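You operate a simulated robot arm through the tools that you are given. There is no shell and no other tool. Be economical: measure what you need, move in short steps, check, and stop when the job is done.

You run a simulated two-armed robot. Do the job below in one go: nothing can be reset, and whatever is moved stays where it is left.

TASK
Shut lidded carton 27 and seal it in the press.
Fine: press till its dot is blue, slide the plate out again and stand the carton on the grey tray.

Only the result counts: the job must be done as asked and must still hold three seconds after the hand-in. Knocking over, shifting, dropping, spilling or breaking anything else fails it. Lids that push on must go on centred and level and be pressed home; caps that screw on are set level and turned clockwise until they are tight.

THE ROBOT
Two 7-joint arms with two-finger parallel grippers on one trunk, on a base that drives. Base frame: it is fixed to the floor where the robot stands at the start and does not move with it; the origin is under the middle of the robot, x ahead of it, y to its left, z up; the surface under the hand at the start is at about z = 870. Units: mm, rad, N and s.
The left shoulder is at the start at [20, 113, 1347], the right one opposite. With the tool pointing down near the work surface each hand reaches from about 100 to 580 mm from the robot's upright axis, wherever it stands, measured 20 degrees to its own side. Places, roughly: inside of the grey tray on the navy table [500, -800, 900]; lid of carton 27 [500, 0, 1000]; press lever [400, -500, 1000]; sliding plate [300, -300, 900]; top of the sliding plate [300, -300, 900]. Payload 1.57 kg a hand.
The tool frame of a hand sits at the grasp point between the pads (the TCP): z along the fingers, y along the line on which they close. The tips reach 30 mm beyond it. The gripper opens to 80 mm. The fingers are 17 mm wide and 12 mm thick; the gripper's body (40 by 82 mm) begins 80 mm behind the TCP.
Orientation is told as [roll, pitch, yaw] about the base's x, y, z axes, in that order, counted from this pose: with the fingers straight down and closing along the base's y, the tool's x points along the base's -x, its y along +y and its z along -z.

THE INTERFACE
- The arms move only by the tool jog_arm. It takes "left_moves", "right_moves" or both (then of equal length, played together; a hand with none holds still); each is one flat list of numbers, 7 for each row, row after row: the shift along the base's x, y, z in mm, then the turn, a rotation vector about the base's x, y, z in rad, then the finger opening in mm, from 0 to 80. In form: [x, y, z, wx, wy, wz, hand, x, y, z, wx, wy, wz, hand, ...]. A call has 1 to 8 rows; each row is the pose to reach, as a shift and turn from the pose commanded when the call began. Each row takes 0.2 s and may step no farther than 50 mm and 0.15 rad from the row before; otherwise, or with a gripper value out of range, the whole call is refused. Where a pose cannot be reached the arm comes as near as it can. A force on the tool above 60 N (or 10 N above the force at the start of the call, whichever is more), or a blocked arm, ends the call early, and 0.2 s more pass. The fingers move at their own pace (about 45 mm/s each) and stop on an object; they squeeze with about 33 N. The grip force told is the motor's: it shows also when the fingers shut on nothing. Time passes only in rows, and 0.2 s behind the last, so rows that repeat a pose let the fingers close. The reply holds the time, the measured pose of the TCP, the force on the tool along the base axes, the opening and the grip force, in the units named above and with some noise, with the torque about the TCP (base axes, N m) and any sound that the robot's microphone picked up, and new pictures: "pictures" is both (left out), scene, wrist or none (wrist: the cameras of the hands that moved).
- Cameras (640 x 400 px; columns grow to the right, rows downward): "scene" is now at [92, -24.9, 1467]; the picture's right is [-0.27, -0.96, 0.00], its down [-0.58, 0.17, -0.80] and it looks along [0.77, -0.22, -0.61] (base axes); focal length 259 px, centre (320, 200). "left" rides on the left gripper at [72, 7, -122] in its tool frame; the picture's right is [-0.09, 1.00, 0.00], its down [-0.84, -0.08, -0.54] and it looks along [-0.54, -0.05, 0.84] (tool axes); focal length 238 px, centre (320, 200). "right" rides on the right gripper at [72, -7, -122] in its tool frame; the picture's right is [0.09, 1.00, 0.00], its down [-0.84, 0.08, -0.54] and it looks along [-0.54, 0.05, 0.84] (tool axes); focal length 238 px, centre (320, 200). There is no depth. A picture from a camera that has moved, and an enlarged one, comes with that camera's place and axes in the base frame and with its lens.
- lift_body(by): slides the trunk up (or, below 0, down) by that many mm; the arms and the scene camera ride with it, the base frame stays. It gives what a move gives, with no picture.
- roll_base(legs): drives the robot by 1 to 6 legs, each [ahead, left, turn to the left] in mm, mm and rad, along the robot's own axes; the way and the turn of a leg run together, so that a leg with both is an arc; at most 1500 mm and 3.142 rad a leg. The arms and the cameras ride along, it lands a little off, and it stops where it bumps. It gives what a move gives, and a new picture of the scene camera.
- turn_head(pan, tilt): turns the head with the scene camera to pan (to the left, within 1.396 rad either way) and tilt (down, from -0.506 to 1.204), counted from straight ahead of the robot. It gives what a move gives, and a new picture of the scene camera.
- enlarge(camera, box): a new picture of the part [left, top, right, bottom] of that camera's present view, enlarged. The clock stands still meanwhile.
- hand_in(): hands the job in; it is judged then, once.

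Go step by step. Nothing tells you exact positions but the pictures and the camera data: compare them with the known pose of the tool, close in by small moves and look again before you grip or let go. The budget is 120 turns and 260 pictures, counting those below and the enlarged ones. Unless the task says otherwise, let go and move clear before handing in, and close with one line.

The tools are called after "Request:" as name(argument=value, ...) on one line, values as JSON. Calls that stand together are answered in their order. jog_arm: Moves the arms, as the interface text tells. Its arguments: {"type":"object","properties":{"left_moves":{"type":"array","items":{"type":"number"}},"right_moves":{"type":"array","items":{"type":"number"}},"pictures":{"type":"string","enum":["both","scene","wrist","none"]}},"required":[]} The other tools are called the same way: lift_body (by) slides the trunk up or down; roll_base (legs) drives the base; turn_head (pan, tilt) turns the head that bears the scene camera; enlarge (camera, box) takes an enlarged picture of a part of a camera's view; hand_in () hands the job in.

At the start:

```text
time_s: 0.0
left_ee_pos: [394.1, -73.0, 1303.4]
left_orientation: [-0.001, 0.001, 0.0]
left_force: [-0.8, -0.1, -0.5]
left_torque: [0.01, 0.01, 0.01]
left_width: 80.0
left_gripper_force: 0.0
right_ee_pos: [371.3, -412.2, 1295.6]
right_orientation: [-0.002, 0.001, 0.0]
right_force: [-0.3, -0.2, 0.2]
right_torque: [0.0, 0.0, -0.01]
right_width: 80.0
right_gripper_force: 0.0
trunk travel left (down, up): [-400.0, 170.0]
robot x, y, heading: [-1.0, -3.3, 0.001]
head pan, tilt: [-0.278, 0.651]
```

scene: 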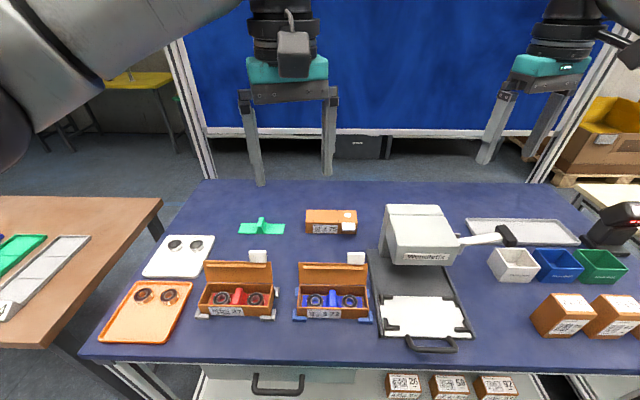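
right: 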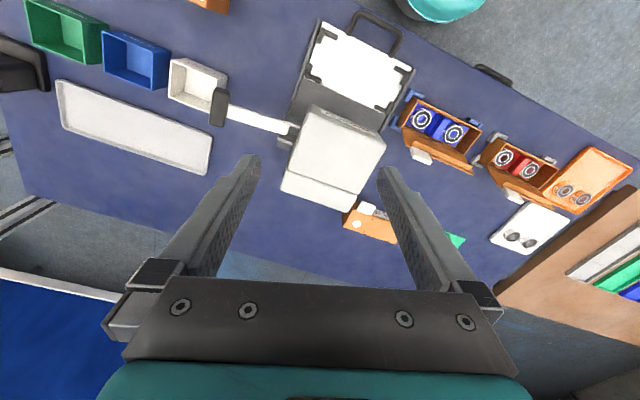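
left: 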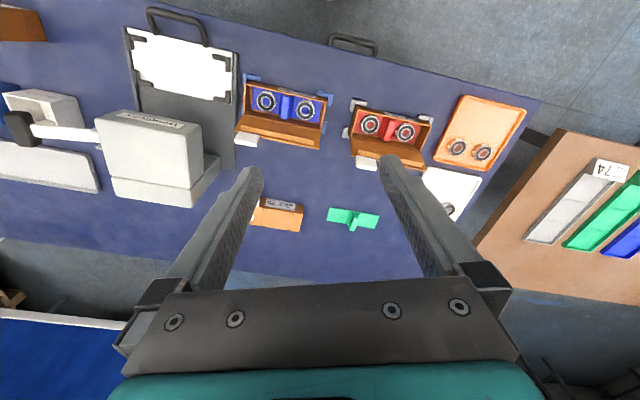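

I see two open cartons in cradles, a press with its sliding plate out, and trays. I'll look closer at the cartons and the press first.

Request:
enlarge(camera="scene", box=[180, 230, 390, 360])

Request:
enlarge(camera="scene", box=[360, 190, 640, 365])

Request:
enlarge(camera="left", box=[220, 60, 460, 210])

```text
3.05 times, centred on (285, 295) of scene
camera zoom: at [92.0, -24.9, 1467.0], right [-0.27, -0.96, 0.0], down [-0.58, 0.17, -0.8], along [0.77, -0.22, -0.61], focal length 789 px, centre (427, -90)
```

zoom: 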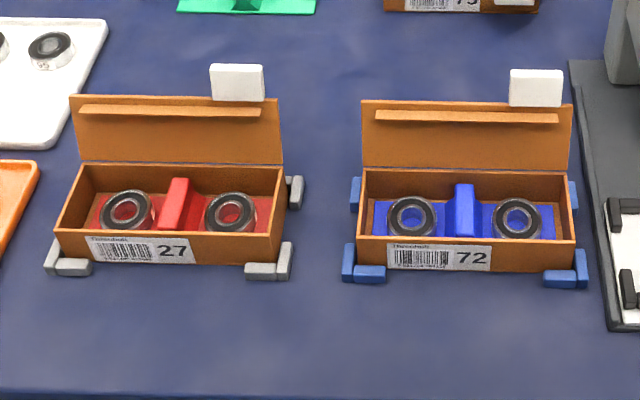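

```text
2.29 times, centred on (500, 278) of scene
camera zoom: at [92.0, -24.9, 1467.0], right [-0.27, -0.96, 0.0], down [-0.58, 0.17, -0.8], along [0.77, -0.22, -0.61], focal length 592 px, centre (-91, 23)
```

zoom: 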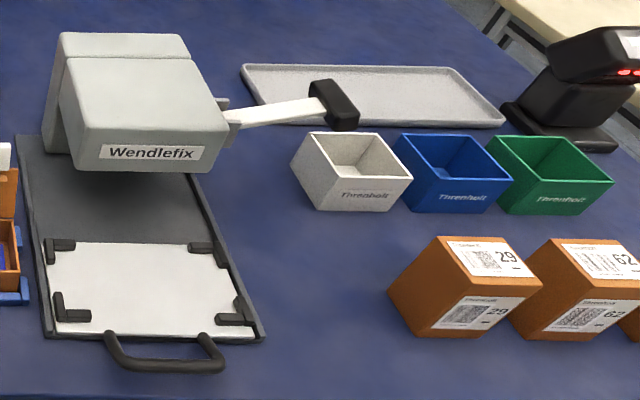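

```text
2.67 times, centred on (340, 135) of left
camera zoom: at [322.1, -65.6, 1425.7], right [0.09, 1.0, 0.0], down [0.84, -0.08, 0.54], along [0.54, -0.05, -0.84], focal length 636 px, centre (267, 373)
```

zoom: 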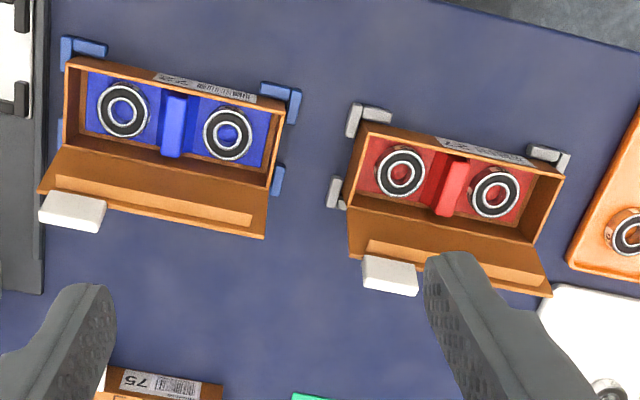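

Request:
jog_arm(left_moves=[-4, 29, -35, 0, 0, -0.1, 80, -7, 58, -70, 0, 0, -0.2, 80, -10, 87, -105, 0, 0, -0.3, 40, -14, 116, -140, 0, 0, -0.31, 0, -17, 145, -175, 0, 0, -0.31, 0, -21, 174, -210, 0, 0, -0.31, 0], pictures="both")

```text
time_s: 1.4
left_ee_pos: [372.6, 100.4, 1094.7]
left_orientation: [0.001, -0.002, -0.309]
left_force: [-0.3, -0.6, -0.5]
left_torque: [-0.02, -0.01, 0.0]
left_width: 0.1
left_gripper_force: 3.9
right_ee_pos: [370.6, -411.8, 1295.7]
right_orientation: [-0.002, -0.001, 0.001]
right_force: [0.8, 0.5, 1.1]
right_torque: [0.01, 0.03, 0.0]
right_width: 80.1
right_gripper_force: 0.1
trunk travel left (down, up): [-400.0, 170.0]
robot x, y, heading: [0.7, -1.9, 0.006]
head pan, tilt: [-0.278, 0.651]
camera scene: at [91.7, -24.0, 1467.1], right [-0.27, -0.96, 0.0], down [-0.58, 0.17, -0.8], along [0.77, -0.22, -0.61], focal length 259 px, centre (320, 200)
camera left: at [305.9, 128.2, 1216.6], right [0.39, 0.92, 0.0], down [0.77, -0.33, 0.54], along [0.5, -0.21, -0.84], focal length 238 px, centre (320, 200)
```

scene: 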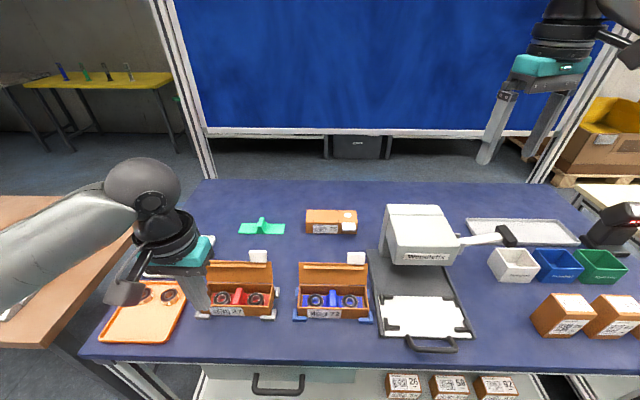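
left: 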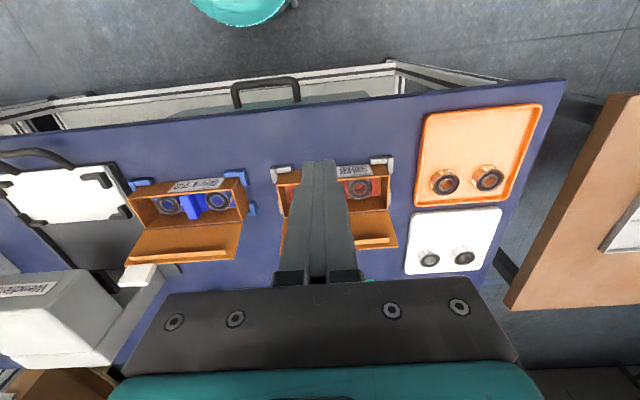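

Request:
enlarge(camera="scene", box=[230, 200, 390, 300])

Request:
enlarge(camera="left", box=[240, 140, 420, 290])

Request:
enlarge(camera="scene", box=[370, 190, 530, 290])

```text
4.00 times, centred on (310, 250) of scene
camera zoom: at [91.7, -24.0, 1467.1], right [-0.27, -0.96, 0.0], down [-0.58, 0.17, -0.8], along [0.77, -0.22, -0.61], focal length 1036 px, centre (360, 0)
```

zoom: 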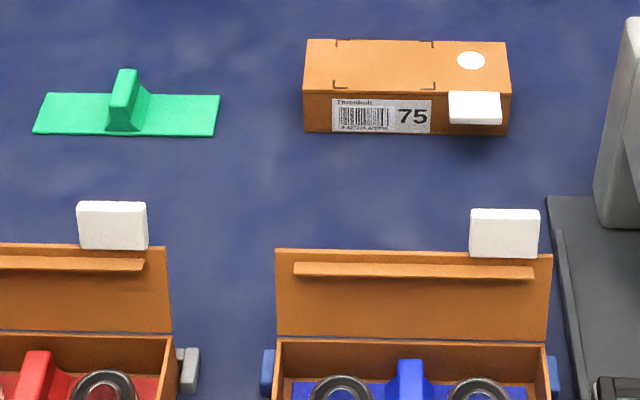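

```text
2.67 times, centred on (330, 215) of left
camera zoom: at [305.9, 128.2, 1216.6], right [0.39, 0.92, 0.0], down [0.77, -0.33, 0.54], along [0.5, -0.21, -0.84], focal length 636 px, centre (293, 160)
```

zoom: 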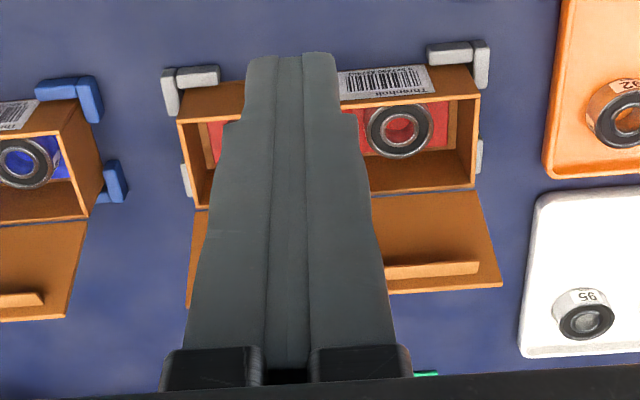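

```text
4.00 times, centred on (450, 240) of scene
camera zoom: at [91.7, -24.0, 1467.1], right [-0.27, -0.96, 0.0], down [-0.58, 0.17, -0.8], along [0.77, -0.22, -0.61], focal length 1036 px, centre (-200, 40)
```

zoom: 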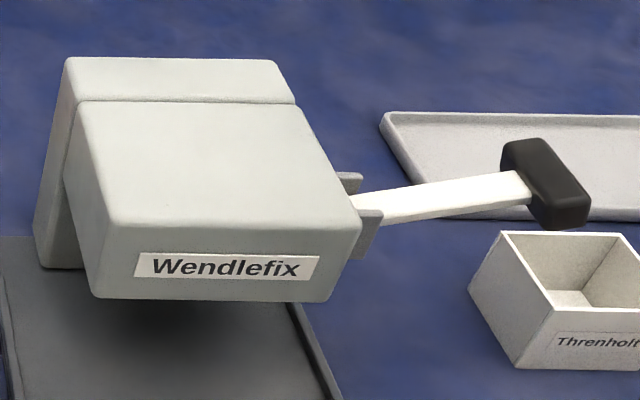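

Request:
jog_arm(left_moves=[40, -11, 0, 0, 0, 0, 0, 80, -22, 0, 0, 0, 0, 0, 120, -33, 0, 0, 0, 0, 0, 160, -44, 0, 0, 0, 0, 0, 200, -55, 0, 0, 0, 0, 0], pictures="both")

```text
time_s: 2.6
left_ee_pos: [564.0, 47.1, 1094.7]
left_orientation: [0.002, -0.004, -0.315]
left_force: [0.4, -1.3, 0.1]
left_torque: [0.05, 0.0, -0.02]
left_width: 0.0
left_gripper_force: 21.3
left hand out of reach, approached as far as the arm can: row 5
right_ee_pos: [369.8, -413.9, 1295.5]
right_orientation: [0.0, 0.002, 0.0]
right_force: [0.6, -0.1, 0.5]
right_torque: [-0.05, 0.0, 0.03]
right_width: 80.3
right_gripper_force: 0.0
trunk travel left (down, up): [-400.0, 170.0]
robot x, y, heading: [0.4, 3.5, -0.002]
head pan, tilt: [-0.278, 0.651]
camera scene: at [91.8, -25.8, 1466.9], right [-0.27, -0.96, 0.0], down [-0.58, 0.17, -0.8], along [0.77, -0.22, -0.61], focal length 259 px, centre (320, 200)
camera left: at [497.2, 75.0, 1216.7], right [0.39, 0.92, 0.0], down [0.77, -0.33, 0.54], along [0.5, -0.21, -0.84], focal length 238 px, centre (320, 200)
```

scene: 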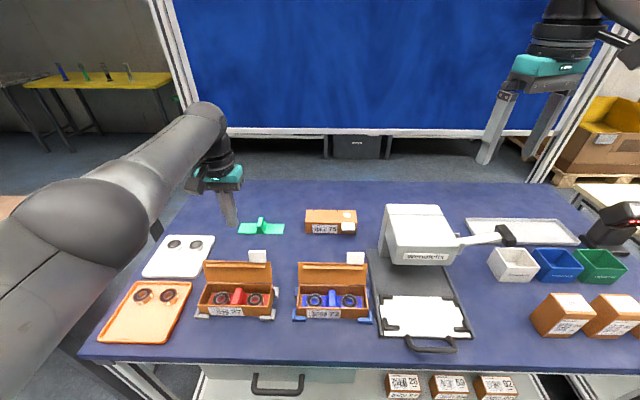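
left: 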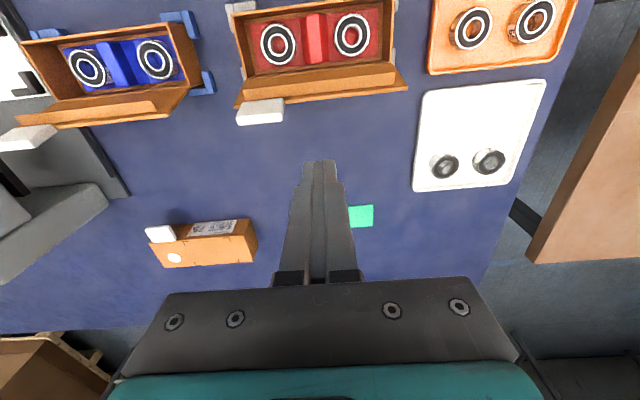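

Request:
lift_body(by=-110)

Request:
enlarge(camera="left", box=[160, 0, 480, 200])

```text
time_s: 4.0
left_ee_pos: [563.1, 48.6, 984.8]
left_orientation: [0.001, 0.0, -0.308]
left_force: [0.2, -0.1, 0.8]
left_torque: [0.01, 0.02, 0.03]
left_width: 0.0
left_gripper_force: 20.7
right_ee_pos: [370.3, -413.7, 1186.0]
right_orientation: [0.0, 0.0, -0.001]
right_force: [-0.1, -0.4, 0.1]
right_torque: [0.03, -0.01, 0.02]
right_width: 80.1
right_gripper_force: 0.0
trunk travel left (down, up): [-290.0, 280.0]
robot x, y, heading: [1.0, 4.6, -0.001]
head pan, tilt: [-0.278, 0.651]
```

```text
2.00 times, centred on (320, 100) of left
camera zoom: at [497.1, 76.8, 1106.2], right [0.39, 0.92, 0.0], down [0.77, -0.33, 0.54], along [0.5, -0.21, -0.84], focal length 477 px, centre (320, 400)
```

zoom: 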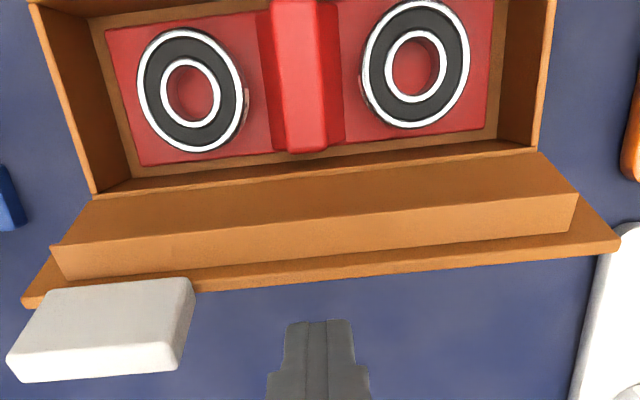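

Request:
jog_arm(left_moves=[-10, 3, -15, 0, 0, 0, 0, -24, 8, -15, 0, 0, 0, 0, -38, 12, -15, 0, 0, 0, 0, -52, 17, -15, 0, 0, 0, 0, -67, 21, -15, 0, 0, 0, 0, -81, 26, -15, 0, 0, 0, 0], pictures="both")

```text
time_s: 5.4
left_ee_pos: [481.9, 74.8, 968.3]
left_orientation: [0.001, 0.0, -0.308]
left_force: [0.0, -0.2, 0.4]
left_torque: [0.01, 0.0, -0.01]
left_width: 0.3
left_gripper_force: 21.4
right_ee_pos: [371.9, -412.6, 1185.5]
right_orientation: [0.0, 0.001, 0.0]
right_force: [0.4, -0.2, 0.2]
right_torque: [0.05, -0.02, 0.03]
right_width: 79.8
right_gripper_force: 0.1
trunk travel left (down, up): [-290.0, 280.0]
robot x, y, heading: [-1.6, 0.5, -0.002]
head pan, tilt: [-0.278, 0.651]
camera scene: at [91.8, -24.8, 1357.1], right [-0.27, -0.96, 0.0], down [-0.58, 0.17, -0.8], along [0.77, -0.22, -0.61], focal length 259 px, centre (320, 200)
camera left: at [415.7, 103.6, 1090.8], right [0.39, 0.92, 0.0], down [0.77, -0.33, 0.54], along [0.5, -0.21, -0.84], focal length 238 px, centre (320, 200)
```

scene: 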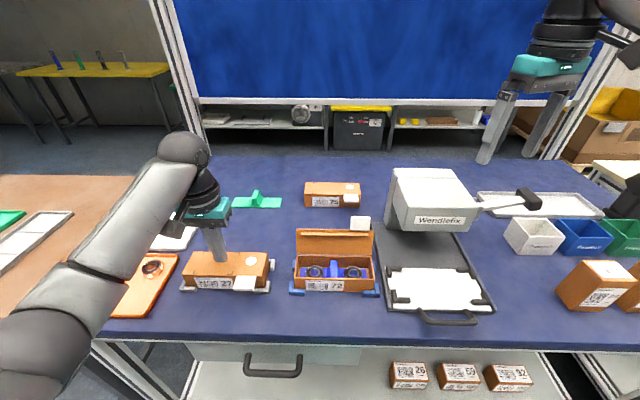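
left: 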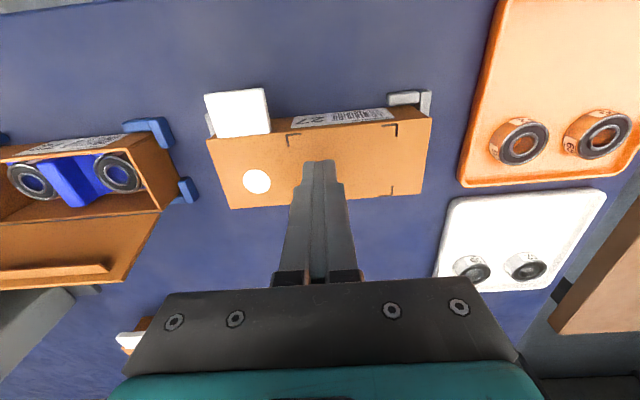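

Request:
jog_arm(left_moves=[-8, 2.5, -8, 0, 0, 0, 0, -12, 4, -16, 0, 0, 0, 0, -12, 4, -23, 0, 0, 0, 0, -12, 4, -30, 0, 0, 0, 0, -12, 4, -36, 0, 0, 0, 0, -12, 4, -42, 0, 0, 0, 0, -12, 4, -48, 0, 0, 0, 0], pictures="both")

Request:
enlarge(camera="left", box=[180, 60, 480, 250])

```text
time_s: 6.6
left_ee_pos: [474.8, 78.0, 948.1]
left_orientation: [-0.001, -0.023, -0.31]
left_force: [-15.3, 3.2, 37.6]
left_torque: [0.18, 0.73, -0.02]
left_width: 0.0
left_gripper_force: 21.2
right_ee_pos: [367.8, -412.8, 1186.1]
right_orientation: [0.0, -0.005, 0.001]
right_force: [0.3, -0.2, -0.4]
right_torque: [0.02, 0.03, 0.01]
right_width: 79.9
right_gripper_force: 0.0
trunk travel left (down, up): [-290.0, 280.0]
robot x, y, heading: [2.5, -1.2, -0.001]
head pan, tilt: [-0.278, 0.651]
stopped in row 5 (left hand): the force on the tool passed its limit at 64 N (the readings are from after the stop); the commanded pose is now the measured one
camera scene: at [88.0, -24.7, 1357.4], right [-0.27, -0.96, 0.0], down [-0.58, 0.17, -0.8], along [0.77, -0.22, -0.6], focal length 259 px, centre (320, 200)
camera left: at [404.6, 107.4, 1068.9], right [0.39, 0.92, 0.0], down [0.76, -0.33, 0.56], along [0.52, -0.22, -0.83], focal length 238 px, centre (320, 200)
```

scene: 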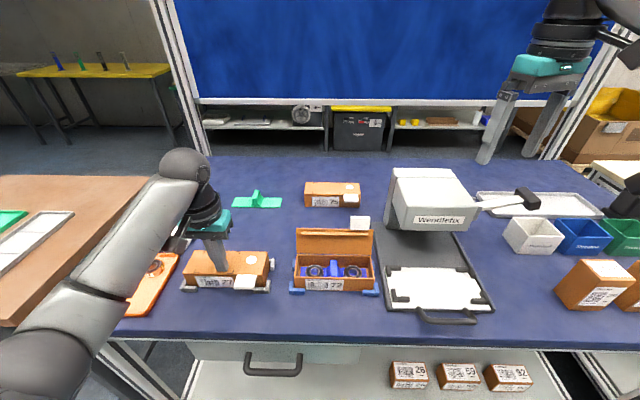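
left: 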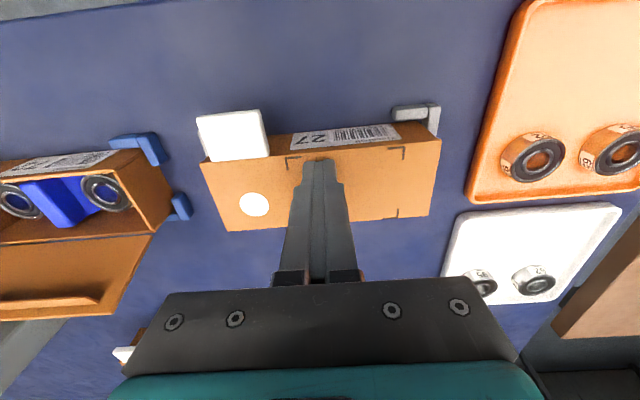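

```text
2.11 times, centred on (330, 155) of left
camera zoom: at [404.6, 107.4, 1068.9], right [0.39, 0.92, 0.0], down [0.76, -0.33, 0.56], along [0.52, -0.22, -0.83], focal length 502 px, centre (299, 295)
```

zoom: 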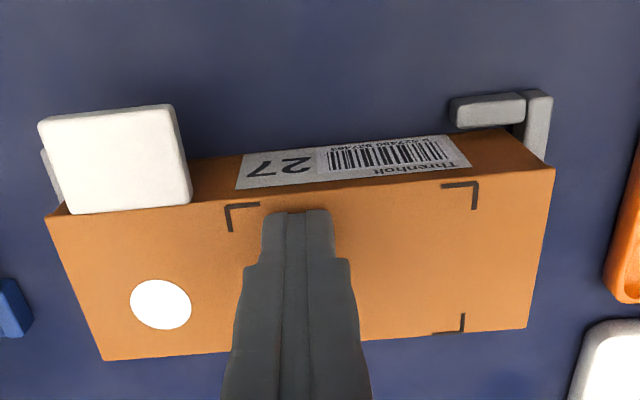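

Request:
jog_arm(left_moves=[0, 0, 25, 0, 0, 0, 0, -25, 8, 55, 0, 0, 0, 0, -50, 16, 90, 0, 0, 0, 0], pictures="wrist")

Request:
enlarge(camera="scene", box=[160, 220, 320, 320])

Request:
enlarge(camera="left", box=[200, 80, 450, 230])

```text
time_s: 7.4
left_ee_pos: [423.3, 95.0, 1032.2]
left_orientation: [-0.001, -0.016, -0.308]
left_force: [0.6, -1.2, 0.6]
left_torque: [0.0, -0.01, 0.0]
left_width: 0.0
left_gripper_force: 21.7
right_ee_pos: [370.3, -411.9, 1185.1]
right_orientation: [-0.001, -0.001, 0.002]
right_force: [0.0, 0.4, 0.6]
right_torque: [-0.01, 0.0, -0.01]
right_width: 79.9
right_gripper_force: 0.2
trunk travel left (down, up): [-290.0, 280.0]
robot x, y, heading: [-2.7, 0.3, 0.003]
head pan, tilt: [-0.278, 0.651]
camera left: at [354.3, 124.9, 1153.7], right [0.39, 0.92, 0.0], down [0.77, -0.33, 0.55], along [0.51, -0.22, -0.83], focal length 238 px, centre (320, 200)
```

left: 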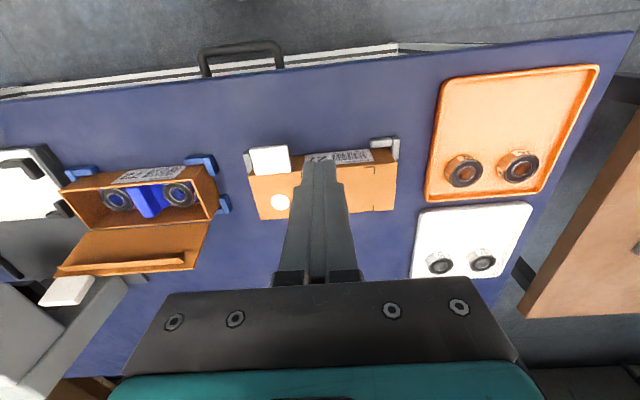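

```text
4.00 times, centred on (240, 270) of scene
camera zoom: at [91.1, -24.7, 1357.1], right [-0.27, -0.96, 0.0], down [-0.58, 0.17, -0.8], along [0.77, -0.22, -0.6], focal length 1036 px, centre (640, -80)
```

zoom: 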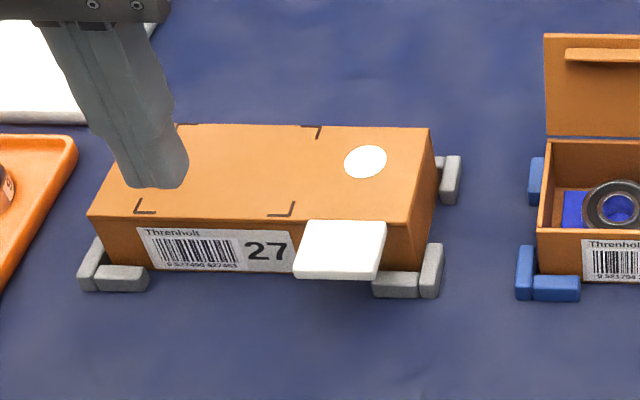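

```text
2.56 times, centred on (325, 155) of left
camera zoom: at [354.3, 124.9, 1153.7], right [0.39, 0.92, 0.0], down [0.77, -0.33, 0.55], along [0.51, -0.22, -0.83], focal length 610 px, centre (307, 315)
```

zoom: 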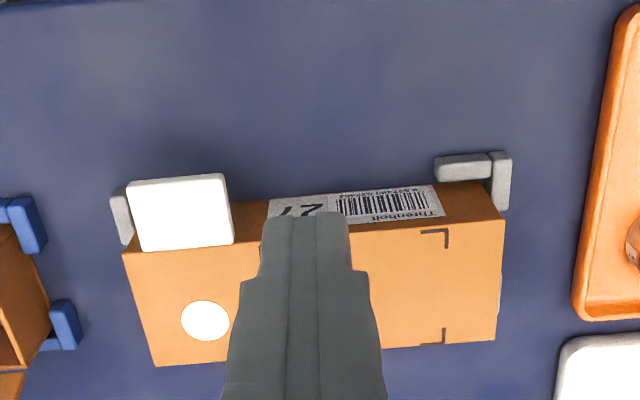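

The lid looks flush, and the carton's centre is about (494, 70) with its top near z 915. I'll turn the left hand to close across the short side and hover above it.

Request:
jog_arm(left_moves=[9, -3, 5, 0.005, 0.015, 0, 0, 18, -6, 8, 0.005, 0.015, 0.14, 10, 27, -9, 8, 0.005, 0.015, 0.28, 20, 36, -12, 8, 0.005, 0.015, 0.42, 40, 45, -15, 8, 0.005, 0.015, 0.56, 60, 54, -18, 8, 0.005, 0.015, 0.7, 80, 63, -21, 8, 0.005, 0.015, 0.84, 80, 71, -25, 8, 0.005, 0.015, 0.98, 80], pictures="none")

Request:
jog_arm(left_moves=[0, 0, 0, 0, 0, 0.14, 80, 0, 0, 0, 0, 0, 0.28, 80, 0, 0, 0, 0, 0, 0.42, 80, 0, 0, 0, 0, 0, 0.56, 80, 0, 0, 0, 0, 0, 0.59, 80], pictures="both")

```text
time_s: 9.2
left_ee_pos: [496.3, 66.6, 1040.9]
left_orientation: [0.007, -0.004, 0.675]
left_force: [-1.1, -0.1, 0.3]
left_torque: [0.0, 0.03, 0.0]
left_width: 80.0
left_gripper_force: 0.0
right_ee_pos: [371.3, -412.9, 1185.1]
right_orientation: [-0.001, 0.0, 0.002]
right_force: [0.3, -0.6, -1.0]
right_torque: [0.01, 0.0, 0.03]
right_width: 79.9
right_gripper_force: 0.1
trunk travel left (down, up): [-290.0, 280.0]
robot x, y, heading: [-4.3, 2.0, 0.001]
head pan, tilt: [-0.278, 0.651]
```

```text
time_s: 10.4
left_ee_pos: [498.4, 68.7, 1040.7]
left_orientation: [0.007, -0.003, 1.261]
left_force: [0.4, 0.3, -0.2]
left_torque: [-0.03, 0.01, -0.02]
left_width: 80.2
left_gripper_force: 0.0
right_ee_pos: [370.6, -413.2, 1185.6]
right_orientation: [-0.001, 0.0, 0.002]
right_force: [-0.3, 0.3, -0.8]
right_torque: [0.0, 0.01, 0.02]
right_width: 80.0
right_gripper_force: 0.0
trunk travel left (down, up): [-290.0, 280.0]
robot x, y, heading: [-2.7, 2.8, 0.004]
head pan, tilt: [-0.278, 0.651]
camera scene: at [91.7, -24.8, 1357.0], right [-0.27, -0.96, 0.0], down [-0.58, 0.17, -0.8], along [0.77, -0.22, -0.61], focal length 259 px, centre (320, 200)
camera left: at [469.4, 2.2, 1162.5], right [-0.92, 0.39, 0.01], down [0.33, 0.77, 0.54], along [0.21, 0.5, -0.84], focal length 238 px, centre (320, 200)
```

scene: 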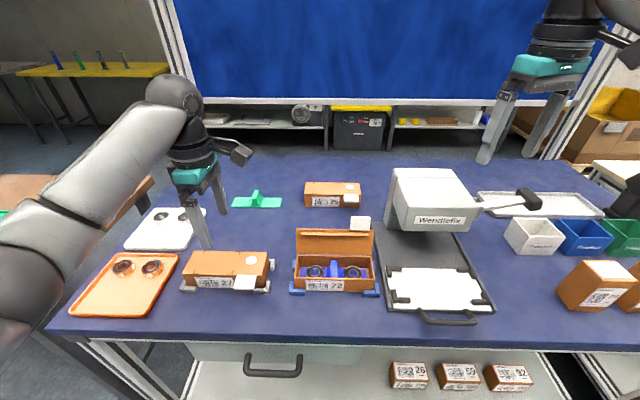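
left: 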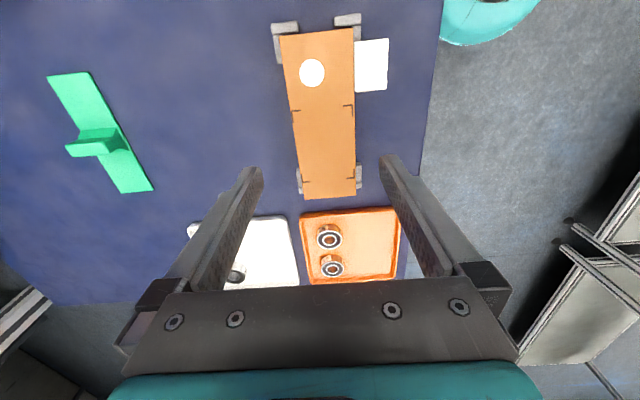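

Request:
jog_arm(left_moves=[-5, 1, -20, 0, 0, 0, 80, -5, 1, -45, 0, 0, 0, 80, -5, 1, -70, 0, 0, 0, 80, -5, 1, -95, 0, 0, 0, 80, -5, 1, -115, 0, 0, 0, 80, -5, 1, -128, 0, 0, 0, 80], pictures="wrist")

Request:
enlarge(camera="scene", box=[160, 200, 320, 300])

```text
time_s: 11.8
left_ee_pos: [493.2, 69.2, 911.2]
left_orientation: [0.008, -0.003, 1.261]
left_force: [-0.2, -0.6, 0.7]
left_torque: [-0.02, 0.01, -0.01]
left_width: 80.0
left_gripper_force: 0.1
right_ee_pos: [371.0, -412.7, 1186.5]
right_orientation: [0.001, 0.0, 0.003]
right_force: [0.2, -0.7, -0.2]
right_torque: [0.03, 0.01, 0.03]
right_width: 79.9
right_gripper_force: 0.1
trunk travel left (down, up): [-290.0, 280.0]
robot x, y, heading: [-1.9, 0.6, 0.001]
head pan, tilt: [-0.278, 0.651]
camera left: at [465.1, 2.5, 1033.9], right [-0.92, 0.39, 0.01], down [0.33, 0.77, 0.54], along [0.21, 0.5, -0.84], focal length 238 px, centre (320, 200)
```

left: 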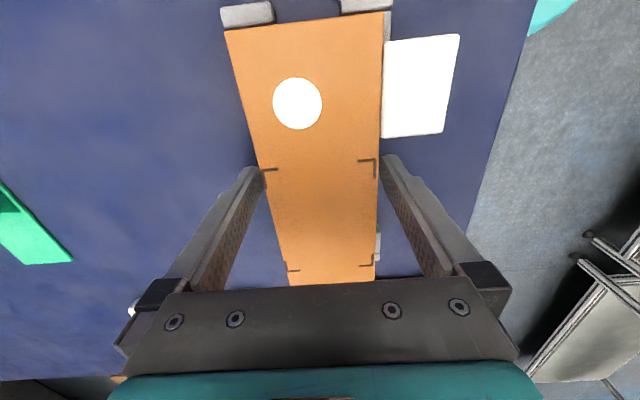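

```text
4.00 times, centred on (240, 250) of scene
camera zoom: at [91.8, -24.9, 1357.0], right [-0.27, -0.96, 0.0], down [-0.58, 0.17, -0.8], along [0.77, -0.22, -0.61], focal length 1036 px, centre (640, 0)
```

zoom: 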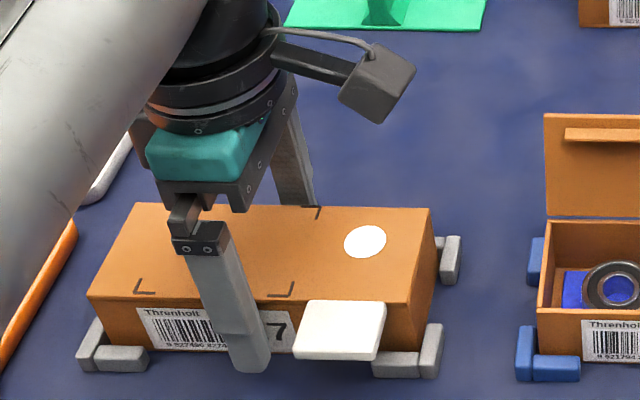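

Request:
jog_arm(left_moves=[0, 0, 0, 0, 0, 0, 70, 0, 0, 0, 0, 0, 0, 60, 0, 0, 0, 0, 0, 0, 50, 0, 0, 0, 0, 0, 0, 50], pictures="none")

```text
time_s: 12.8
left_ee_pos: [493.0, 69.5, 911.8]
left_orientation: [0.007, -0.004, 1.26]
left_force: [0.2, 0.6, -0.7]
left_torque: [0.0, -0.06, -0.03]
left_width: 61.7
left_gripper_force: 33.4
right_ee_pos: [371.9, -412.7, 1186.0]
right_orientation: [0.0, 0.0, 0.001]
right_force: [-0.3, -0.3, -0.3]
right_torque: [-0.02, -0.01, -0.01]
right_width: 80.0
right_gripper_force: 0.0
trunk travel left (down, up): [-290.0, 280.0]
robot x, y, heading: [2.3, 4.2, 0.002]
head pan, tilt: [-0.278, 0.651]
```

Request:
jog_arm(left_moves=[0, 0, 5, 0, 0, 0, 45, 0, 0, 20, 0, 0, 0, 45, 0, 0, 45, 0, 0, 0, 45, 0, 0, 75, 0, 0, 0, 45, 0, 0, 105, 0, 0, 0, 45, 0, 0, 135, 0, 0, 0, 45, 0, 0, 165, 0, 0, 0, 45], pictures="both")

```text
time_s: 14.4
left_ee_pos: [491.4, 69.5, 1076.8]
left_orientation: [0.009, -0.003, 1.263]
left_force: [-0.1, 0.6, -2.7]
left_torque: [-0.01, 0.03, 0.03]
left_width: 61.7
left_gripper_force: 33.2
right_ee_pos: [370.3, -413.3, 1185.4]
right_orientation: [0.0, -0.003, 0.001]
right_force: [-0.3, -1.0, -0.1]
right_torque: [-0.01, 0.01, 0.02]
right_width: 80.1
right_gripper_force: 0.2
trunk travel left (down, up): [-290.0, 280.0]
robot x, y, heading: [1.9, 2.4, 0.0]
head pan, tilt: [-0.278, 0.651]
camera scene: at [91.7, -24.9, 1357.0], right [-0.27, -0.96, 0.0], down [-0.58, 0.17, -0.8], along [0.77, -0.22, -0.61], focal length 259 px, centre (320, 200)
camera left: at [463.3, 3.3, 1199.0], right [-0.92, 0.39, 0.01], down [0.33, 0.77, 0.54], along [0.21, 0.5, -0.84], focal length 238 px, centre (320, 200)
```

scene: 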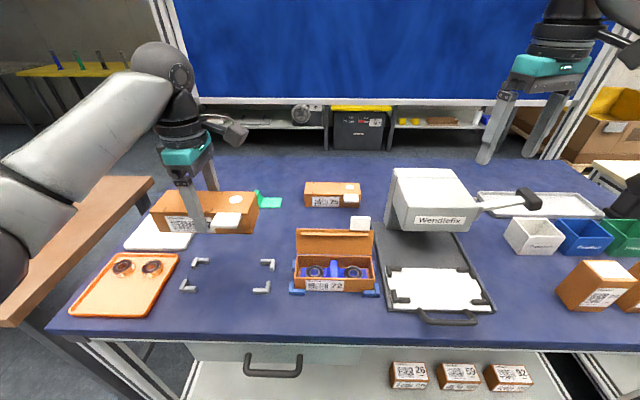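
left: 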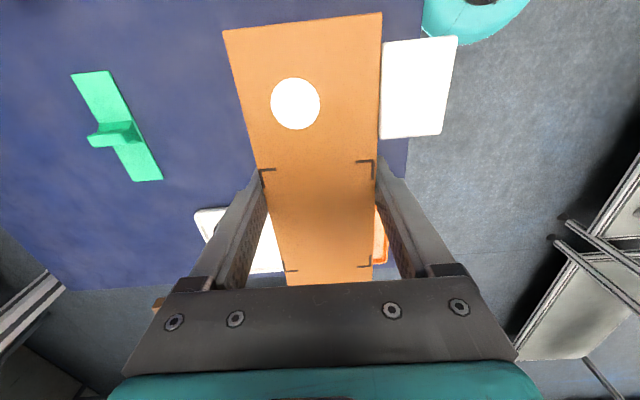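

Request:
roll_base(legs=[[-95, 30, 0], [-134, -419, 0]])

Request:
enlarge(camera="scene", box=[120, 160, 320, 320])

```text
time_s: 17.8
left_ee_pos: [259.6, -313.1, 1076.7]
left_orientation: [0.007, -0.004, 1.266]
left_force: [0.2, 0.7, -2.1]
left_torque: [0.04, -0.01, 0.03]
left_width: 61.7
left_gripper_force: 33.1
right_ee_pos: [140.6, -795.6, 1185.5]
right_orientation: [-0.001, 0.0, 0.006]
right_force: [0.3, -0.1, -0.1]
right_torque: [0.01, -0.02, -0.01]
right_width: 79.8
right_gripper_force: 0.1
trunk travel left (down, up): [-290.0, 280.0]
robot x, y, heading: [-230.9, -384.1, 0.004]
head pan, tilt: [-0.278, 0.651]
camera scene: at [-139.6, -409.5, 1357.0], right [-0.27, -0.96, 0.0], down [-0.58, 0.16, -0.8], along [0.77, -0.21, -0.61], focal length 259 px, centre (320, 200)
```

scene: 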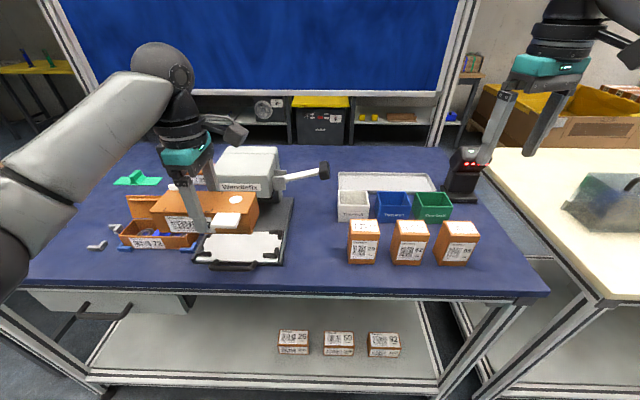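

```text
2.50 times, centred on (220, 240) of scene
camera zoom: at [-139.6, -409.5, 1357.0], right [-0.27, -0.96, 0.0], down [-0.58, 0.16, -0.8], along [0.77, -0.21, -0.61], focal length 647 px, centre (570, 100)
```

zoom: 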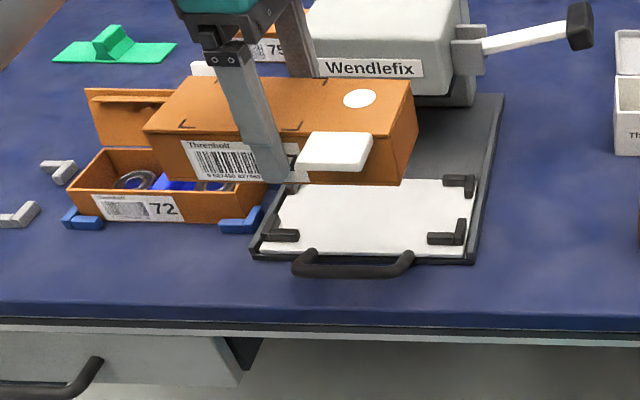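

Request:
jog_arm(left_moves=[26, -10, -20, 0, 0, 0, 45, 52, -21, -40, 0, 0, 0, 45, 78, -31, -65, 0, 0, 0, 45, 78, -31, -92, 0, 0, 0, 45], pictures="scene")

Request:
enlarge(camera="scene", box=[160, 190, 320, 290])

Request:
enlarge(camera="left", box=[160, 0, 480, 300])

```text
time_s: 18.8
left_ee_pos: [330.6, -337.9, 983.5]
left_orientation: [0.009, -0.004, 1.264]
left_force: [-0.2, -1.0, -2.8]
left_torque: [0.02, 0.01, 0.0]
left_width: 61.9
left_gripper_force: 33.2
left hand out of reach, approached as far as the arm can: row 3, 4
right_ee_pos: [142.6, -795.4, 1184.5]
right_orientation: [0.0, 0.0, 0.005]
right_force: [0.9, -0.1, 0.2]
right_torque: [0.03, 0.02, -0.03]
right_width: 80.1
right_gripper_force: 0.1
trunk travel left (down, up): [-290.0, 280.0]
robot x, y, heading: [-231.3, -385.7, 0.004]
head pan, tilt: [-0.278, 0.651]
camera scene: at [-139.0, -408.4, 1357.0], right [-0.27, -0.96, 0.0], down [-0.58, 0.16, -0.8], along [0.77, -0.21, -0.61], focal length 259 px, centre (320, 200)
```

scene: 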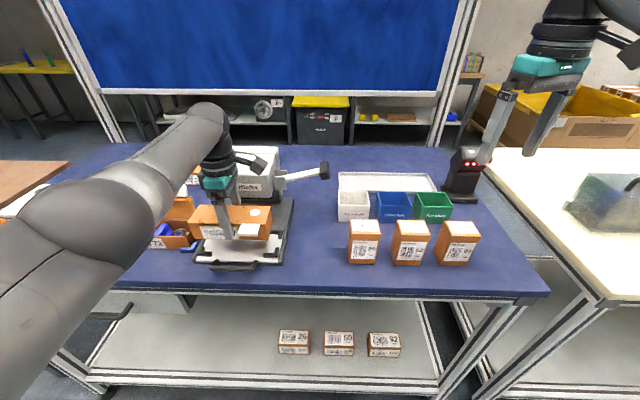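

```text
4.00 times, centred on (240, 240) of scene
camera zoom: at [-139.0, -408.4, 1357.0], right [-0.27, -0.96, 0.0], down [-0.58, 0.16, -0.8], along [0.77, -0.21, -0.61], focal length 1036 px, centre (640, 40)
```

zoom: 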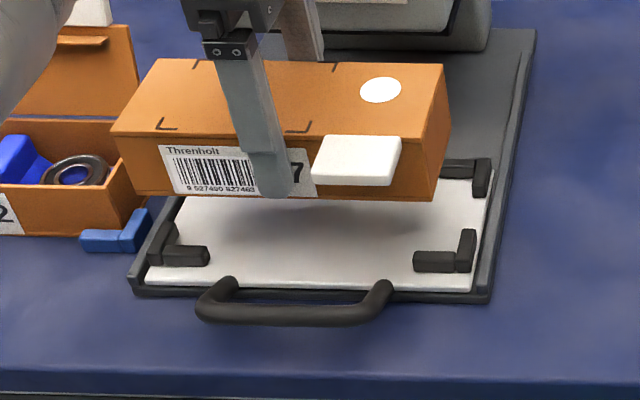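

```text
1.33 times, centred on (320, 150) of left
camera zoom: at [303.0, -403.4, 1105.2], right [-0.92, 0.39, 0.01], down [0.33, 0.77, 0.54], along [0.21, 0.5, -0.84], focal length 318 px, centre (320, 267)
```

zoom: 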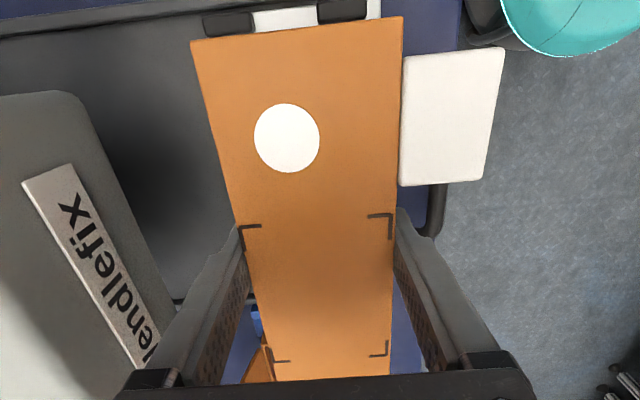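

Request:
jog_arm(left_moves=[-38, 12, 15, 0, 0, 0, 45, -76, 24, 30, 0, 0, 0, 45], pictures="none")

Request:
roll_base(legs=[[57, -18, 0]])

```text
time_s: 19.4
left_ee_pos: [251.2, -310.7, 1013.2]
left_orientation: [0.01, -0.004, 1.269]
left_force: [-0.9, -0.3, -2.2]
left_torque: [0.01, -0.06, 0.02]
left_width: 61.8
left_gripper_force: 32.4
right_ee_pos: [140.1, -795.9, 1186.7]
right_orientation: [-0.001, 0.002, 0.005]
right_force: [-0.4, -0.1, -0.2]
right_torque: [-0.02, -0.03, 0.01]
right_width: 79.8
right_gripper_force: 0.1
trunk travel left (down, up): [-290.0, 280.0]
robot x, y, heading: [-231.8, -386.7, 0.008]
head pan, tilt: [-0.278, 0.651]
```

```text
time_s: 20.4
left_ee_pos: [310.0, -329.8, 1013.6]
left_orientation: [0.009, -0.004, 1.266]
left_force: [-0.2, -0.2, -2.8]
left_torque: [0.02, 0.04, -0.02]
left_width: 62.0
left_gripper_force: 33.1
right_ee_pos: [199.0, -812.6, 1185.7]
right_orientation: [-0.001, 0.0, 0.005]
right_force: [0.7, 0.0, 0.5]
right_torque: [0.04, 0.05, -0.02]
right_width: 80.2
right_gripper_force: 0.0
trunk travel left (down, up): [-290.0, 280.0]
robot x, y, heading: [-174.4, -402.3, 0.005]
head pan, tilt: [-0.278, 0.651]
camera scene: at [-81.8, -427.1, 1356.9], right [-0.27, -0.96, 0.0], down [-0.58, 0.16, -0.8], along [0.77, -0.21, -0.61], focal length 259 px, centre (320, 200)
```

scene: 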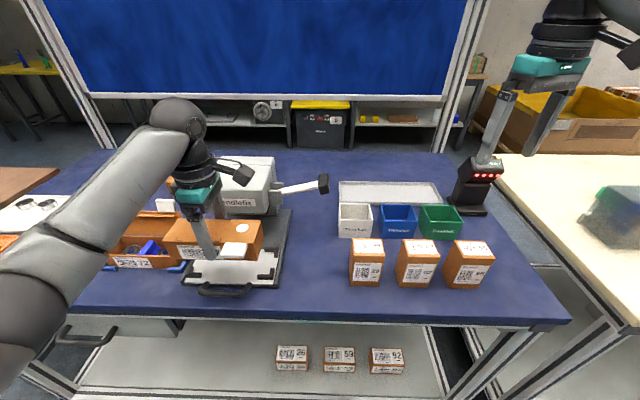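

Request:
jog_arm(left_moves=[15, -6, -20, 0, 0, 0, 45, 29, -12, -40, 0, 0, 0, 45, 29, -12, -64, 0, 0, 0, 45, 29, -12, -64, 0, 0, 0, 45], pictures="wrist")

Request:
enlarge(camera="scene", box=[160, 210, 300, 300])

```text
time_s: 21.4
left_ee_pos: [338.2, -340.0, 950.8]
left_orientation: [0.009, -0.003, 1.265]
left_force: [0.4, -0.8, -2.4]
left_torque: [0.01, 0.01, 0.03]
left_width: 62.1
left_gripper_force: 33.4
right_ee_pos: [197.7, -813.7, 1186.1]
right_orientation: [-0.001, -0.002, 0.005]
right_force: [-0.6, 0.0, 0.2]
right_torque: [-0.01, 0.02, 0.0]
right_width: 79.9
right_gripper_force: 0.1
trunk travel left (down, up): [-290.0, 280.0]
robot x, y, heading: [-176.6, -400.9, 0.008]
head pan, tilt: [-0.278, 0.651]
camera left: at [310.7, -406.1, 1072.4], right [-0.92, 0.39, 0.01], down [0.33, 0.77, 0.54], along [0.2, 0.5, -0.84], focal length 238 px, centre (320, 200)
```

left: 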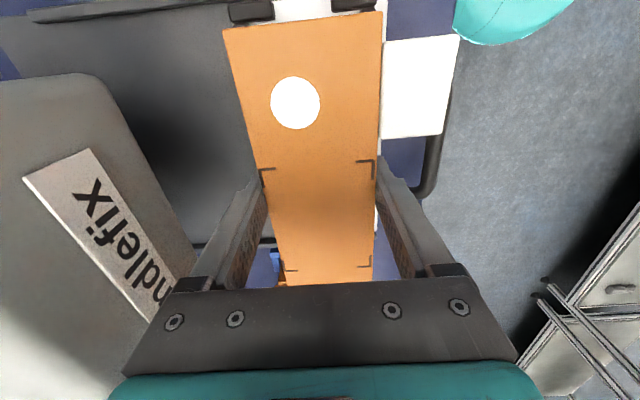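

```text
4.44 times, centred on (230, 255) of scene
camera zoom: at [-82.9, -426.8, 1357.0], right [-0.27, -0.96, 0.0], down [-0.58, 0.16, -0.8], along [0.77, -0.21, -0.61], focal length 1151 px, centre (720, -44)
```

zoom: 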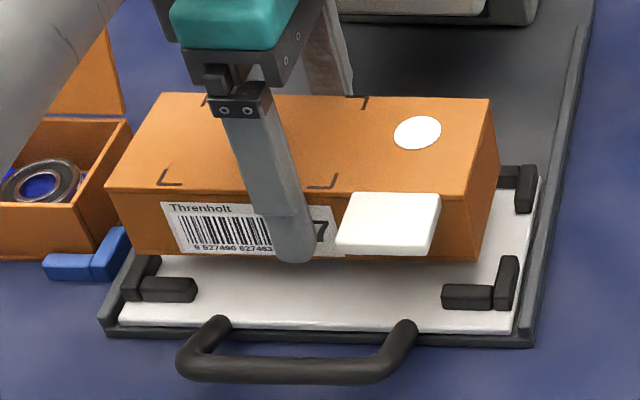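

Request:
enlarge(camera="scene", box=[250, 240, 290, 290])

Request:
enlarge(camera="scene", box=[175, 245, 215, 290])

Request:
enlarge(camera="left", box=[210, 0, 410, 110])

```text
8.00 times, centred on (270, 265) of scene
camera zoom: at [-82.9, -426.8, 1357.0], right [-0.27, -0.96, 0.0], down [-0.58, 0.16, -0.8], along [0.77, -0.21, -0.61], focal length 2072 px, centre (720, -320)
```

zoom: 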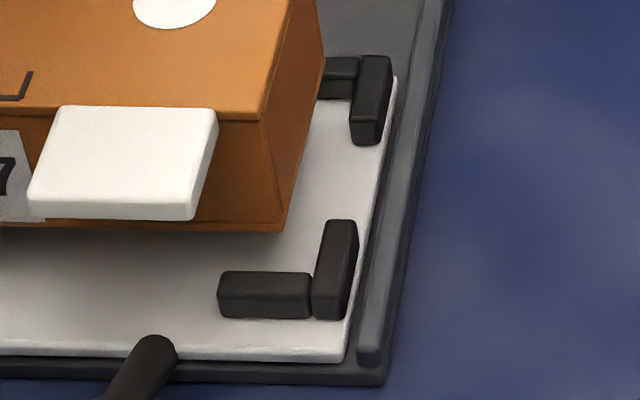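

```text
8.89 times, centred on (195, 268) of scene
camera zoom: at [-82.9, -426.8, 1357.0], right [-0.27, -0.96, 0.0], down [-0.58, 0.16, -0.8], along [0.77, -0.21, -0.61], focal length 2302 px, centre (1431, -400)
```

zoom: 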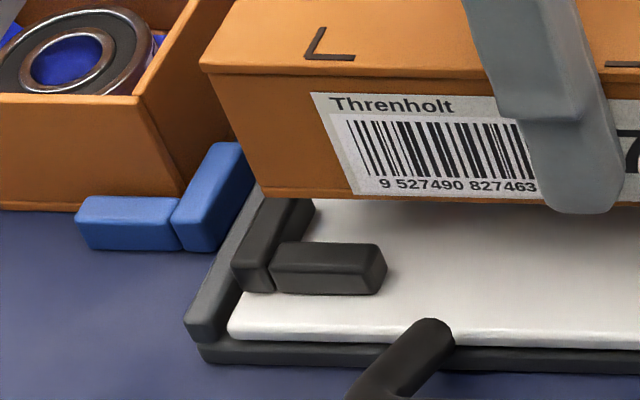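

```text
3.20 times, centred on (310, 55) of left
camera zoom: at [310.7, -406.1, 1072.4], right [-0.92, 0.39, 0.01], down [0.33, 0.77, 0.54], along [0.2, 0.5, -0.84], focal length 763 px, centre (352, 664)
```

zoom: 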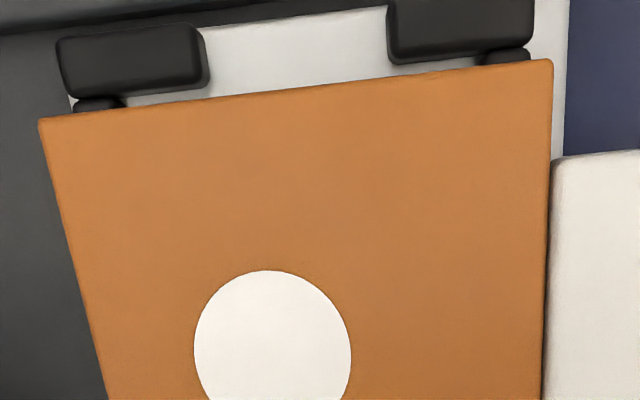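

Request:
jog_arm(left_moves=[-1.5, -4.8, -3, 0, 0, 0, 45, -1.5, -4.8, -10, 0, 0, 0, 45, -1.5, -4.8, -10, 0, 0, 0, 45], pictures="none")

Request:
enlarge(camera="scene", box=[250, 240, 290, 290])

Request:
enlarge(camera="scene", box=[175, 245, 215, 290])

Request:
enlarge(camera="left", box=[210, 0, 410, 110])

```text
time_s: 22.2
left_ee_pos: [337.9, -347.0, 939.3]
left_orientation: [0.006, -0.004, 1.265]
left_force: [0.3, 0.4, -1.9]
left_torque: [0.02, 0.06, -0.02]
left_width: 61.9
left_gripper_force: 32.8
right_ee_pos: [199.0, -813.0, 1185.6]
right_orientation: [0.001, 0.0, 0.005]
right_force: [-0.6, 0.0, -0.3]
right_torque: [0.02, -0.03, 0.01]
right_width: 79.8
right_gripper_force: 0.1
trunk travel left (down, up): [-290.0, 280.0]
robot x, y, heading: [-174.4, -403.2, 0.011]
head pan, tilt: [-0.278, 0.651]
```

```text
8.00 times, centred on (270, 265) of scene
camera zoom: at [-82.9, -426.8, 1357.0], right [-0.27, -0.96, 0.0], down [-0.58, 0.16, -0.8], along [0.77, -0.21, -0.61], focal length 2072 px, centre (720, -320)
```

zoom: 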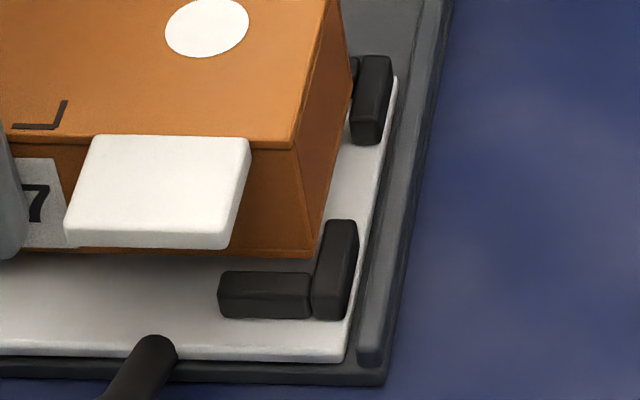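

```text
8.89 times, centred on (195, 268) of scene
camera zoom: at [-82.9, -426.8, 1357.0], right [-0.27, -0.96, 0.0], down [-0.58, 0.16, -0.8], along [0.77, -0.21, -0.61], focal length 2302 px, centre (1431, -400)
```

zoom: 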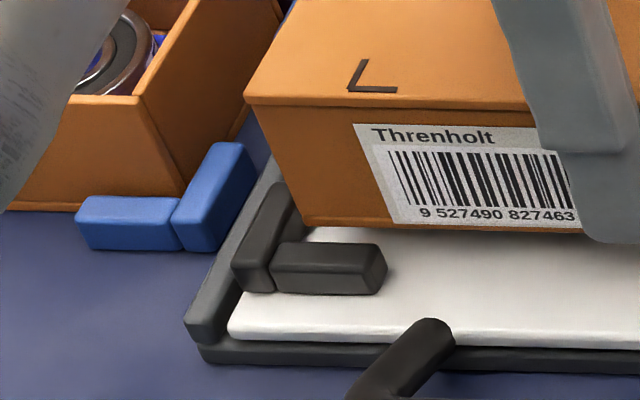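

```text
3.20 times, centred on (310, 55) of left
camera zoom: at [308.8, -412.5, 1061.6], right [-0.92, 0.39, 0.01], down [0.33, 0.77, 0.54], along [0.2, 0.5, -0.84], focal length 763 px, centre (352, 664)
```

zoom: 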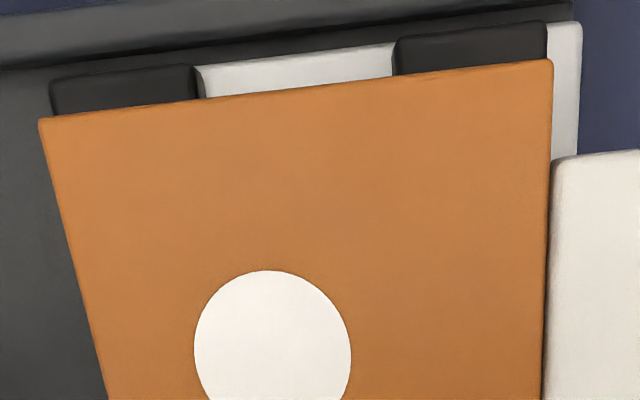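

Request:
jog_arm(left_moves=[0, 2.4, 0, 0, 0, 0, 45, 0, 2.4, -4, 0, 0, 0, 45, 0, 2.4, -7, 0, 0, 0, 45, 0, 2.4, -9, 0, 0, 0, 45], pictures="none")

Request:
enlarge(camera="scene", box=[175, 220, 295, 295])

```text
time_s: 23.2
left_ee_pos: [337.0, -343.9, 931.4]
left_orientation: [0.007, -0.003, 1.265]
left_force: [-0.2, 0.1, -1.7]
left_torque: [0.0, -0.01, 0.01]
left_width: 61.6
left_gripper_force: 33.3
right_ee_pos: [198.3, -813.5, 1185.0]
right_orientation: [0.0, 0.0, 0.006]
right_force: [0.1, 0.2, 0.8]
right_torque: [-0.03, 0.0, -0.02]
right_width: 80.0
right_gripper_force: 0.1
trunk travel left (down, up): [-290.0, 280.0]
robot x, y, heading: [-176.6, -400.4, 0.005]
head pan, tilt: [-0.278, 0.651]
```

```text
5.33 times, centred on (235, 258) of scene
camera zoom: at [-82.9, -426.8, 1357.0], right [-0.27, -0.96, 0.0], down [-0.58, 0.16, -0.8], along [0.77, -0.21, -0.61], focal length 1381 px, centre (773, -107)
```

zoom: 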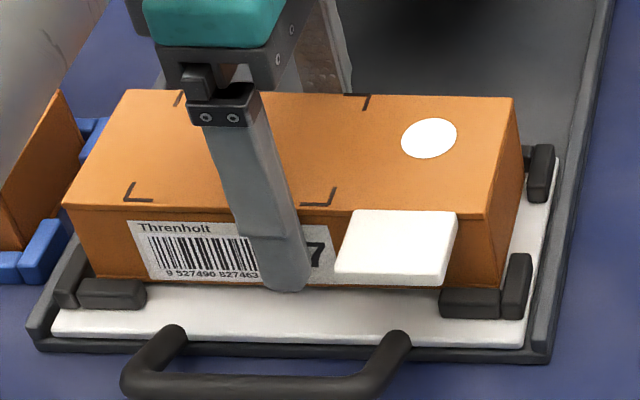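

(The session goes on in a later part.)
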